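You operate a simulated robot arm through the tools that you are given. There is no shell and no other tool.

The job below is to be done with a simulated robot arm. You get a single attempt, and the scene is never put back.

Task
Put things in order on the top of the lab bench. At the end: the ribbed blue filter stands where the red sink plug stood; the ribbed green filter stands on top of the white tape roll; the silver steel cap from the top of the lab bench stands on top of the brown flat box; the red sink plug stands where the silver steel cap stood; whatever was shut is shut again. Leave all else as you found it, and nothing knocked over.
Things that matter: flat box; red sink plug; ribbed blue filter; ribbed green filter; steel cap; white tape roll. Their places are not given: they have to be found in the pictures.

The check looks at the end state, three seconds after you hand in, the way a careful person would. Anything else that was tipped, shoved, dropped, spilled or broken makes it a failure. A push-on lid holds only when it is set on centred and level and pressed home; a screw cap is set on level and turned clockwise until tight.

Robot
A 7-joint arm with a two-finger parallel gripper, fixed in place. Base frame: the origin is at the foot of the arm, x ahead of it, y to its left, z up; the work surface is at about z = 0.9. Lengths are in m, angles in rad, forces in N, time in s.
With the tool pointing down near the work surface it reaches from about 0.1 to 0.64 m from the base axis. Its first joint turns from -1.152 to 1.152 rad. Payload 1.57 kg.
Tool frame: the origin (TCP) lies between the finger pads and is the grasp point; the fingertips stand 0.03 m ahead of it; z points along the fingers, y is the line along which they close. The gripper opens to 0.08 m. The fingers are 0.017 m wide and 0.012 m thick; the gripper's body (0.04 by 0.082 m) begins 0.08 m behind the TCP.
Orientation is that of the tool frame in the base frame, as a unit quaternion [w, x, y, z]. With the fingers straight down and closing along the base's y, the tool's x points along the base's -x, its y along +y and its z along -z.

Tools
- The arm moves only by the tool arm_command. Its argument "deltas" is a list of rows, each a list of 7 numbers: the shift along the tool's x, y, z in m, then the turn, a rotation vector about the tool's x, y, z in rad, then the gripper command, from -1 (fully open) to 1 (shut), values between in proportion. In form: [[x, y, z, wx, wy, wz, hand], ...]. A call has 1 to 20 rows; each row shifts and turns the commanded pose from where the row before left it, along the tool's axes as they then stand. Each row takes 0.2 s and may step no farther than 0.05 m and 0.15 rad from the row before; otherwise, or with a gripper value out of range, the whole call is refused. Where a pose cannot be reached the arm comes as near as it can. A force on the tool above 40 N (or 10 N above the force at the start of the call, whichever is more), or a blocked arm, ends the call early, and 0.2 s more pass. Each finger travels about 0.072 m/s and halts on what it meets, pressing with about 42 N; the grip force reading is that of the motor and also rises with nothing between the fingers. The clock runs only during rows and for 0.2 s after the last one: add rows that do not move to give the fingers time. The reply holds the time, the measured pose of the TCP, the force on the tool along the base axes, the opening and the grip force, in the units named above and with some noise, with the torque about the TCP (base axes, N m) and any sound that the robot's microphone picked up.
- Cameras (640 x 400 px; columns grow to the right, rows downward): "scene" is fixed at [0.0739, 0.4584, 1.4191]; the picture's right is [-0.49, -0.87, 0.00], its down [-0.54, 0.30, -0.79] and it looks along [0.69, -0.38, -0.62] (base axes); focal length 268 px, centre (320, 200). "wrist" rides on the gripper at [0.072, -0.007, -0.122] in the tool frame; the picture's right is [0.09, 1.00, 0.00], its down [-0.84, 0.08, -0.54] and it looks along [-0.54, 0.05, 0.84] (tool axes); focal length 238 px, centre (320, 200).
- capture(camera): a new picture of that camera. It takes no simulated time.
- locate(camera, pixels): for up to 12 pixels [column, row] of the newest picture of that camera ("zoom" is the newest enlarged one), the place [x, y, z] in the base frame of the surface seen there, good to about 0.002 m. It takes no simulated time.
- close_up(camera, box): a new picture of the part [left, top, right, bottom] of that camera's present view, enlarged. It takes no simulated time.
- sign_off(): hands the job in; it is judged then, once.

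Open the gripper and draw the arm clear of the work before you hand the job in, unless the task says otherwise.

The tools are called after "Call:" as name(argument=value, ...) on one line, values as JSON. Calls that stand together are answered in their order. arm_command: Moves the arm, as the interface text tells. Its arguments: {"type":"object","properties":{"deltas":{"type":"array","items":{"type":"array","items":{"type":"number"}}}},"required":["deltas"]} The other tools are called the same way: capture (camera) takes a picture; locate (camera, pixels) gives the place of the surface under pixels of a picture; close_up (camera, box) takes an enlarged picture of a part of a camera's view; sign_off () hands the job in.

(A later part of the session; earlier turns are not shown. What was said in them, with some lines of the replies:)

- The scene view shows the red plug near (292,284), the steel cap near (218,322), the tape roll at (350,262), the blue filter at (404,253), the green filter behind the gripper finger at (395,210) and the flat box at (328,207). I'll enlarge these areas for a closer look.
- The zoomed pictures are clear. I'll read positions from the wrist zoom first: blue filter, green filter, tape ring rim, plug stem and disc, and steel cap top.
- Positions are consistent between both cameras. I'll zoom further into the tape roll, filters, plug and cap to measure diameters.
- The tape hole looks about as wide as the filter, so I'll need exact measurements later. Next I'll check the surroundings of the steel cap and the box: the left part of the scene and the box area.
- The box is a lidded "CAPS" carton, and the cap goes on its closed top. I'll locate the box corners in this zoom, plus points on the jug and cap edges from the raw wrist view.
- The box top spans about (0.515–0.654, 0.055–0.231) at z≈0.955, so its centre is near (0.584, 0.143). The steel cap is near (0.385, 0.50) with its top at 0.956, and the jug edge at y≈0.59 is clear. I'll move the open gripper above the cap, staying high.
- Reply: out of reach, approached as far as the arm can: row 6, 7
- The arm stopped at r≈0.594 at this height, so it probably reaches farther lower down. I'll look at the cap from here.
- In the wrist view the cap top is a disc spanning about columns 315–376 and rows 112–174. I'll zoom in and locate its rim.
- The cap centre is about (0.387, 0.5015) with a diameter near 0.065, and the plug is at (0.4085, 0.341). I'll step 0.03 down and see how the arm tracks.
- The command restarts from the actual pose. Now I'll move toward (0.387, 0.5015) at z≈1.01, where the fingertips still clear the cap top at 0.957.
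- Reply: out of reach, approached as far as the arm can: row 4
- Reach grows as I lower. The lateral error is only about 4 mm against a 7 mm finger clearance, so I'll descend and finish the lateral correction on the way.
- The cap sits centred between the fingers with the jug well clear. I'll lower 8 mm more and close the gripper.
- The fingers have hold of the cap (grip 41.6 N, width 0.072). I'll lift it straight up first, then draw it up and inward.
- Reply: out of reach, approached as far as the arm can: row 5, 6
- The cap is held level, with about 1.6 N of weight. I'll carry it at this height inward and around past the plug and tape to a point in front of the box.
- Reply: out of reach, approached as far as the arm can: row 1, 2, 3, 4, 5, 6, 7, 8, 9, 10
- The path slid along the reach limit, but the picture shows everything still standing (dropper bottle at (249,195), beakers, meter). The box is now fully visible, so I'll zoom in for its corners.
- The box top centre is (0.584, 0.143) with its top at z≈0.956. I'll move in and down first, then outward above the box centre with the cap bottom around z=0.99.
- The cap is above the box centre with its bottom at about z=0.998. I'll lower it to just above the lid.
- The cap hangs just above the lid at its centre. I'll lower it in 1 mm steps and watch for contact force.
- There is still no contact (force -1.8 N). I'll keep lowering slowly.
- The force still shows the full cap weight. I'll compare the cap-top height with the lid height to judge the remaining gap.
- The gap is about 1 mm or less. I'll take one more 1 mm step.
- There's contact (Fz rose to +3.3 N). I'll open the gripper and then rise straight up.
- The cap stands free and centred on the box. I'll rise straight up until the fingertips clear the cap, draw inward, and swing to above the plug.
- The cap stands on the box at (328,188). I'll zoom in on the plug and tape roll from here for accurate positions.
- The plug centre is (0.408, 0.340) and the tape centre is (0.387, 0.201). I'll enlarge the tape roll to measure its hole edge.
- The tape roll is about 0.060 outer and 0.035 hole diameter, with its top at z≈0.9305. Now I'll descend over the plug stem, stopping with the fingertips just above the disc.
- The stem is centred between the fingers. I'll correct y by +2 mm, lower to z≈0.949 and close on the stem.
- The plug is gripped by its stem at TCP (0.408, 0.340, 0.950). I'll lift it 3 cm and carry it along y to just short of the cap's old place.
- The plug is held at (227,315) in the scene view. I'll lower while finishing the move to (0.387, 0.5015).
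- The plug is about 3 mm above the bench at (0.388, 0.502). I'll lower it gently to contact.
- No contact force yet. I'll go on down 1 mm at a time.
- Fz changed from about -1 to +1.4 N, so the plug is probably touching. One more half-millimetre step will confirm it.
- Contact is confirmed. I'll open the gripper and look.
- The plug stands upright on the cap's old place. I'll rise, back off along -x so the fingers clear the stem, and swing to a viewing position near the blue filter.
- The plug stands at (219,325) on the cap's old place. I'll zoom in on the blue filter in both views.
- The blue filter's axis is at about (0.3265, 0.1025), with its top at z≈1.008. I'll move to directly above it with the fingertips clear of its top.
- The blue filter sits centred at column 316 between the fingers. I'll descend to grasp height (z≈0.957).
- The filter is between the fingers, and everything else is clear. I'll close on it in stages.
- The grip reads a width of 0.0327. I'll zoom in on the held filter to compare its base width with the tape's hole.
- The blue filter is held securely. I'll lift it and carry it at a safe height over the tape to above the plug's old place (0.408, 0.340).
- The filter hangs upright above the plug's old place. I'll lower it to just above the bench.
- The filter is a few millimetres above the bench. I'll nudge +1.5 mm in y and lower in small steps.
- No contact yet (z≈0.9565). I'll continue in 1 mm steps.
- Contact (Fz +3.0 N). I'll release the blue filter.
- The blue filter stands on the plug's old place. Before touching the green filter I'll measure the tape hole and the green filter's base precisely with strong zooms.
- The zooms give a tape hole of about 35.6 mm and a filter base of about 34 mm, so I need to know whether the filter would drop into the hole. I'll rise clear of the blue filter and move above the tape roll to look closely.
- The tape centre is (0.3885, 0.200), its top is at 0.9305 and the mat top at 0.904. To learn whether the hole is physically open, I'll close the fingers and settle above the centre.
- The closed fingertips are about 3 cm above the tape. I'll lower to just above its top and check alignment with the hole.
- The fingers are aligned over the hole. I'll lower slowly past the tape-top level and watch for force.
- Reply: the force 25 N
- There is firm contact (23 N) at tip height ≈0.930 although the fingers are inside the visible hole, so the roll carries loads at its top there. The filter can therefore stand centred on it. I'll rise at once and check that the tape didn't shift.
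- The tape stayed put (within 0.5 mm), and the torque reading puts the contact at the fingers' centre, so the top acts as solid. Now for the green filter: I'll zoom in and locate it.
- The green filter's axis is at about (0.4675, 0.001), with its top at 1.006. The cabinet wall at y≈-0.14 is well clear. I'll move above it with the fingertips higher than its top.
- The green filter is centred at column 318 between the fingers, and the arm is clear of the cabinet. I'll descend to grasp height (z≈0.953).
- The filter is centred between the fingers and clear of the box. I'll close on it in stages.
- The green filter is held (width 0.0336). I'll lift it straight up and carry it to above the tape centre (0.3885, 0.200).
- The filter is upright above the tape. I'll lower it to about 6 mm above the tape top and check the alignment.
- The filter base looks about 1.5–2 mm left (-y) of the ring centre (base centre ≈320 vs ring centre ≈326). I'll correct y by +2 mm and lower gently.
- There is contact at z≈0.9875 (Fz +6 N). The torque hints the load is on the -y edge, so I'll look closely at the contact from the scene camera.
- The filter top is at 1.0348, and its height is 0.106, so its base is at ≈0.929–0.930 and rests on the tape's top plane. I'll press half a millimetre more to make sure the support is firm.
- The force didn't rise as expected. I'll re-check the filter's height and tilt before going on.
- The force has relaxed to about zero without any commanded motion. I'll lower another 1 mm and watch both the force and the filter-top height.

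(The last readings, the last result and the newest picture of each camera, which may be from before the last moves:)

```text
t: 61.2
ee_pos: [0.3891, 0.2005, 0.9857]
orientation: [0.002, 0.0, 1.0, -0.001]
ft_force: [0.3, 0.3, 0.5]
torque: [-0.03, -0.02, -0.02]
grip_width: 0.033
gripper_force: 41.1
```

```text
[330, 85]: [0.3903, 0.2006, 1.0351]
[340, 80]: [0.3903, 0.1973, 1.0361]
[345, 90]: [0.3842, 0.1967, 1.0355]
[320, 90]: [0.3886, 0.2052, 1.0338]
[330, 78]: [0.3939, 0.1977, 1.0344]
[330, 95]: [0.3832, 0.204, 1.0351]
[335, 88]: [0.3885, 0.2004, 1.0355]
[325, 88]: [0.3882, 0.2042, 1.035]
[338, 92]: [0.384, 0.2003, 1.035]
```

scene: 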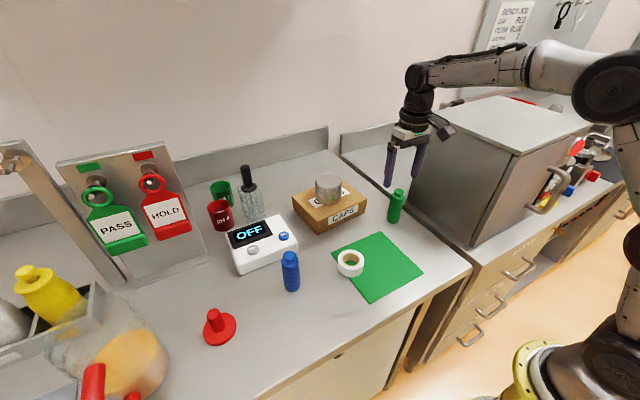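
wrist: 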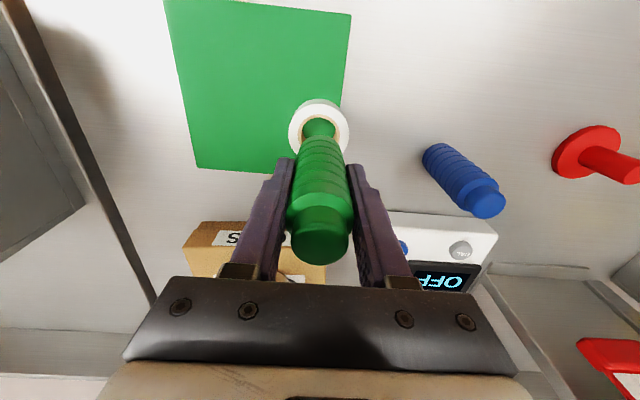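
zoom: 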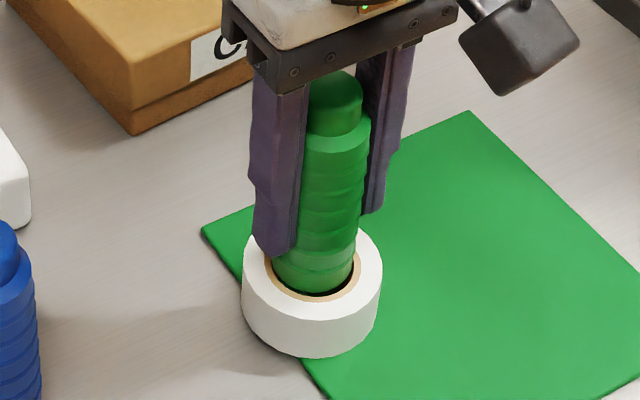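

The images show the fingers creeping down along the filter while the filter top stays at 1.035, so it's resting on the roll and not sinking. I'll loosen the grip slightly and see whether it stays upright.

Call:
arm_command(deltas=[[0, 0, 0, 0, 0, 0, 0.05], [0, 0, 0, 0, 0, 0, 0.05], [0, 0, 0, 0, 0, 0, 0.05]])

Call:
close_up(camera="scene", box=[320, 210, 385, 285])

Call:
close_up(camera="wrist", box=[240, 80, 400, 280])

```text
t: 62.0
ee_pos: [0.3901, 0.2007, 0.9839]
orientation: [0.001, 0.0, 1.0, 0.0]
ft_force: [-0.1, -0.1, 0.2]
torque: [-0.03, -0.02, 0.01]
grip_width: 0.0377
gripper_force: 0.1
```

```text
5.33 times, centred on (352, 248) of scene
```

zoom: 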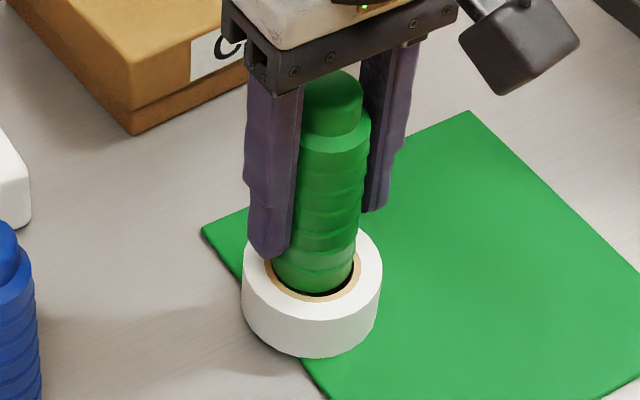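

```text
2.00 times, centred on (320, 180) of wrist
```

zoom: 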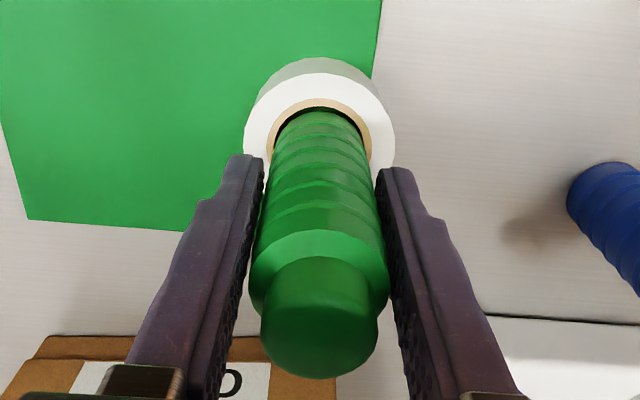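

With the grip loosened, the filter hasn't dropped or tilted. I'll open the gripper fully and check again.

Call:
arm_command(deltas=[[0, 0, 0, 0, 0, 0, -0.3], [0, 0, 0, 0, 0, 0, -1], [0, 0, 0, 0, 0, 0, -1], [0, 0, 0, 0, 0, 0, -1]])

Call:
close_up(camera="scene", box=[320, 210, 385, 285])

Call:
locate(camera="zoom", pixels=[[335, 88], [325, 90], [345, 85], [335, 78], [335, 98], [265, 300], [330, 310], [365, 262]])

Call:
capture(camera="wrist")

```text
t: 63.0
ee_pos: [0.3892, 0.1997, 0.9851]
orientation: [0.0, 0.0, 1.0, 0.0]
ft_force: [-0.1, -1.0, -0.2]
torque: [0.01, -0.02, 0.02]
grip_width: 0.08
gripper_force: 0.1
```

```text
5.33 times, centred on (352, 248) of scene
```

zoom: 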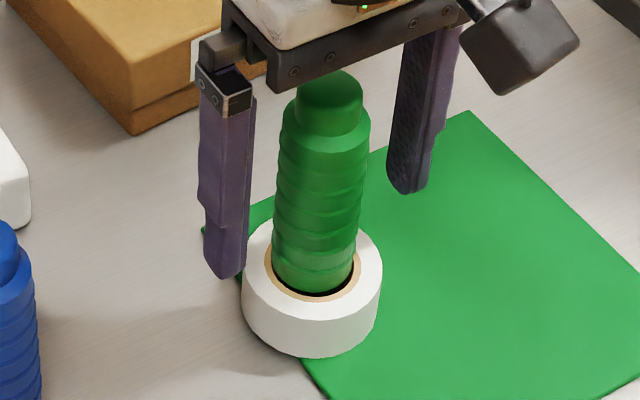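

```text
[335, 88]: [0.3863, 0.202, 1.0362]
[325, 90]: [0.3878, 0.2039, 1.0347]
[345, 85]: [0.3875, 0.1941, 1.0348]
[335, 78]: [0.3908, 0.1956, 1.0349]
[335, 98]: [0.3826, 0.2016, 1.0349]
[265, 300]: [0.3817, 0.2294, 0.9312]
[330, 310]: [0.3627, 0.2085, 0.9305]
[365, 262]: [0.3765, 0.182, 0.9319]
```

```text
taken
```

wrist: 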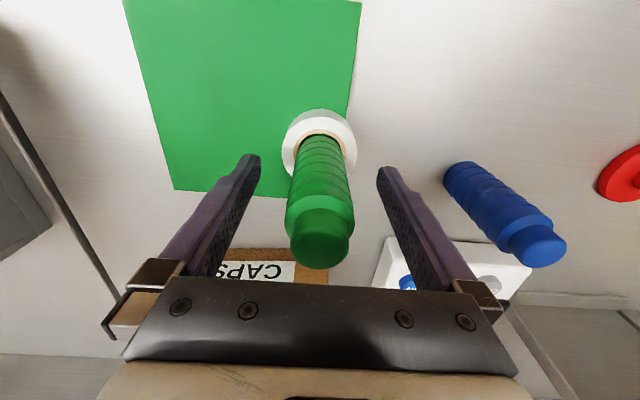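

The green filter stands free and upright on the roll (top level at ≈1.035). I'll rise straight up until the fingertips are well above it, then draw back to the starting pose.

Call:
arm_command(deltas=[[0, 0, -0.02, 0, 0, 0, -1], [0, 0, -0.035, 0, 0, 0, -1], [0, 0, -0.04, 0, 0, 0, -1], [0, 0, -0.04, 0, 0, 0, -1], [0.02, 0.01, -0.035, 0, 0, 0, -1], [0.03, 0.02, -0.03, 0, 0, 0, -1], [0.03, 0.02, -0.03, 0, 0, 0, -1], [0.03, 0.02, 0, 0, 0, 0, -1], [0, 0, 0, 0, 0, 0, -1]])

Call:
capture(camera="scene")

Call:
capture(camera="wrist")

```text
t: 65.0
ee_pos: [0.2771, 0.2687, 1.2141]
orientation: [0.0, 0.0, 1.0, -0.001]
ft_force: [0.2, 0.4, -0.6]
torque: [0.0, 0.01, 0.04]
grip_width: 0.0801
gripper_force: 0.0
```

```text
taken
```

scene: 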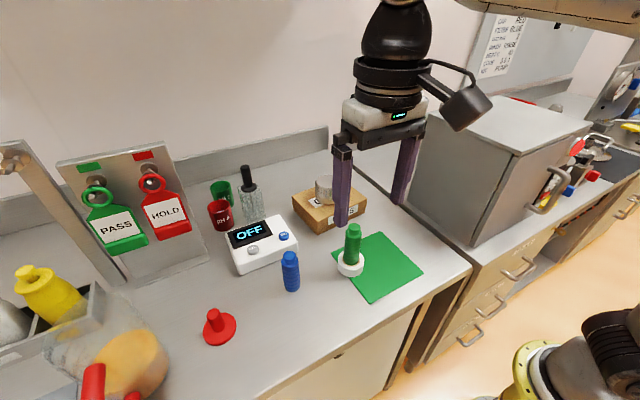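

```text
taken
```

wrist: 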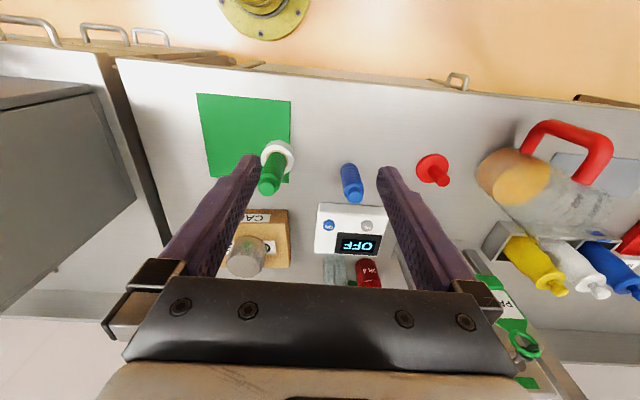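

All four items appear in place. I'll zoom in to verify positions and that nothing else moved.

Call:
close_up(camera="scene", box=[180, 160, 480, 360])

Call:
close_up(camera="wrist", box=[220, 120, 480, 290])

```text
2.00 times, centred on (330, 260) of scene
```

zoom: 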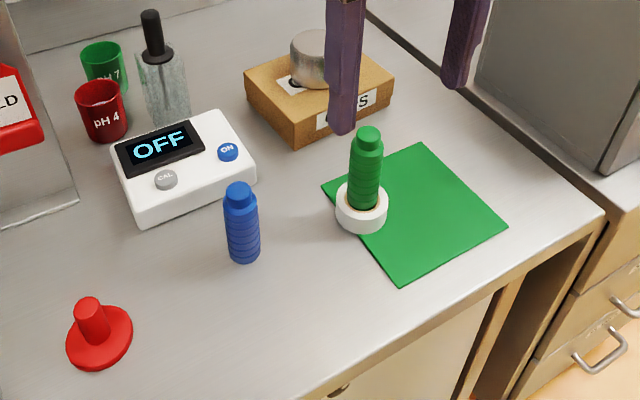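

```text
2.35 times, centred on (350, 205) of wrist
```

zoom: 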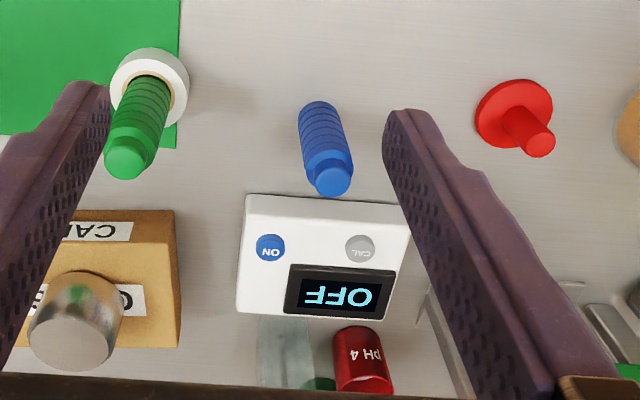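

Call:
locate(camera="zoom", pixels=[[540, 142], [478, 115], [549, 105], [512, 83], [335, 182], [318, 182], [350, 182], [125, 160], [110, 160], [142, 160], [72, 345], [75, 300]])

```text
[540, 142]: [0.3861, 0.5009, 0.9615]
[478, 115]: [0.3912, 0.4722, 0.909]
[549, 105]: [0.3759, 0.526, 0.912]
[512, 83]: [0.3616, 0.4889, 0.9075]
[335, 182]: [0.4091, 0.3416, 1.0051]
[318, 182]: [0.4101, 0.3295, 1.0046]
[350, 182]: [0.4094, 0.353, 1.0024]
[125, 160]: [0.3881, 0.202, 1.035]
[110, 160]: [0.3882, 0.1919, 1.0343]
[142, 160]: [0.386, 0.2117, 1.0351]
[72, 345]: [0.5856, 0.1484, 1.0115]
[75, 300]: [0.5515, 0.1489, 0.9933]
```

The readings match the goals:
- **Plug:** at (0.386, 0.501), on the cap's old place.
- **Blue filter:** at (0.4095, 0.341), on the plug's old place.
- **Green filter:** upright on the tape roll, with its top at 1.035.
- **Steel cap:** on the closed box, with its top at 1.0115.

Everything else looks as it did at the start, the gripper is open and the arm is clear, so I'm handing in.

Call:
sign_off()

```text
The job is handed in.
```

The bench is in order and the job is handed in; no result came back, so I can only report what my last pictures and readings showed.

| Item | Where it stands now | Checked against |
|---|---|---|
| Steel cap | On top of the closed brown box, near its centre | Box top centre measured earlier |
| Red sink plug | Where the steel cap stood | Within about 1 mm |
| Ribbed blue filter | Where the red plug stood | Within about 2 mm |
| Ribbed green filter | Upright and centred on the white tape roll | Top stayed level after the gripper let go |

- **Tape roll:** the green filter's base measured slightly narrower than the roll's hole. I first pressed the closed fingers on the middle of the roll and it held firm. The roll shifted by less than half a millimetre.
- **Reach limit:** while carrying the cap to the box, the arm ran along its reach limit instead of the path I had set. It passed near the dropper bottle, but nothing was touched or moved.

I opened nothing, and the box lid stayed shut. Everything else looked as it did at the start, with nothing knocked over. The gripper is open and the arm is back near its starting pose.
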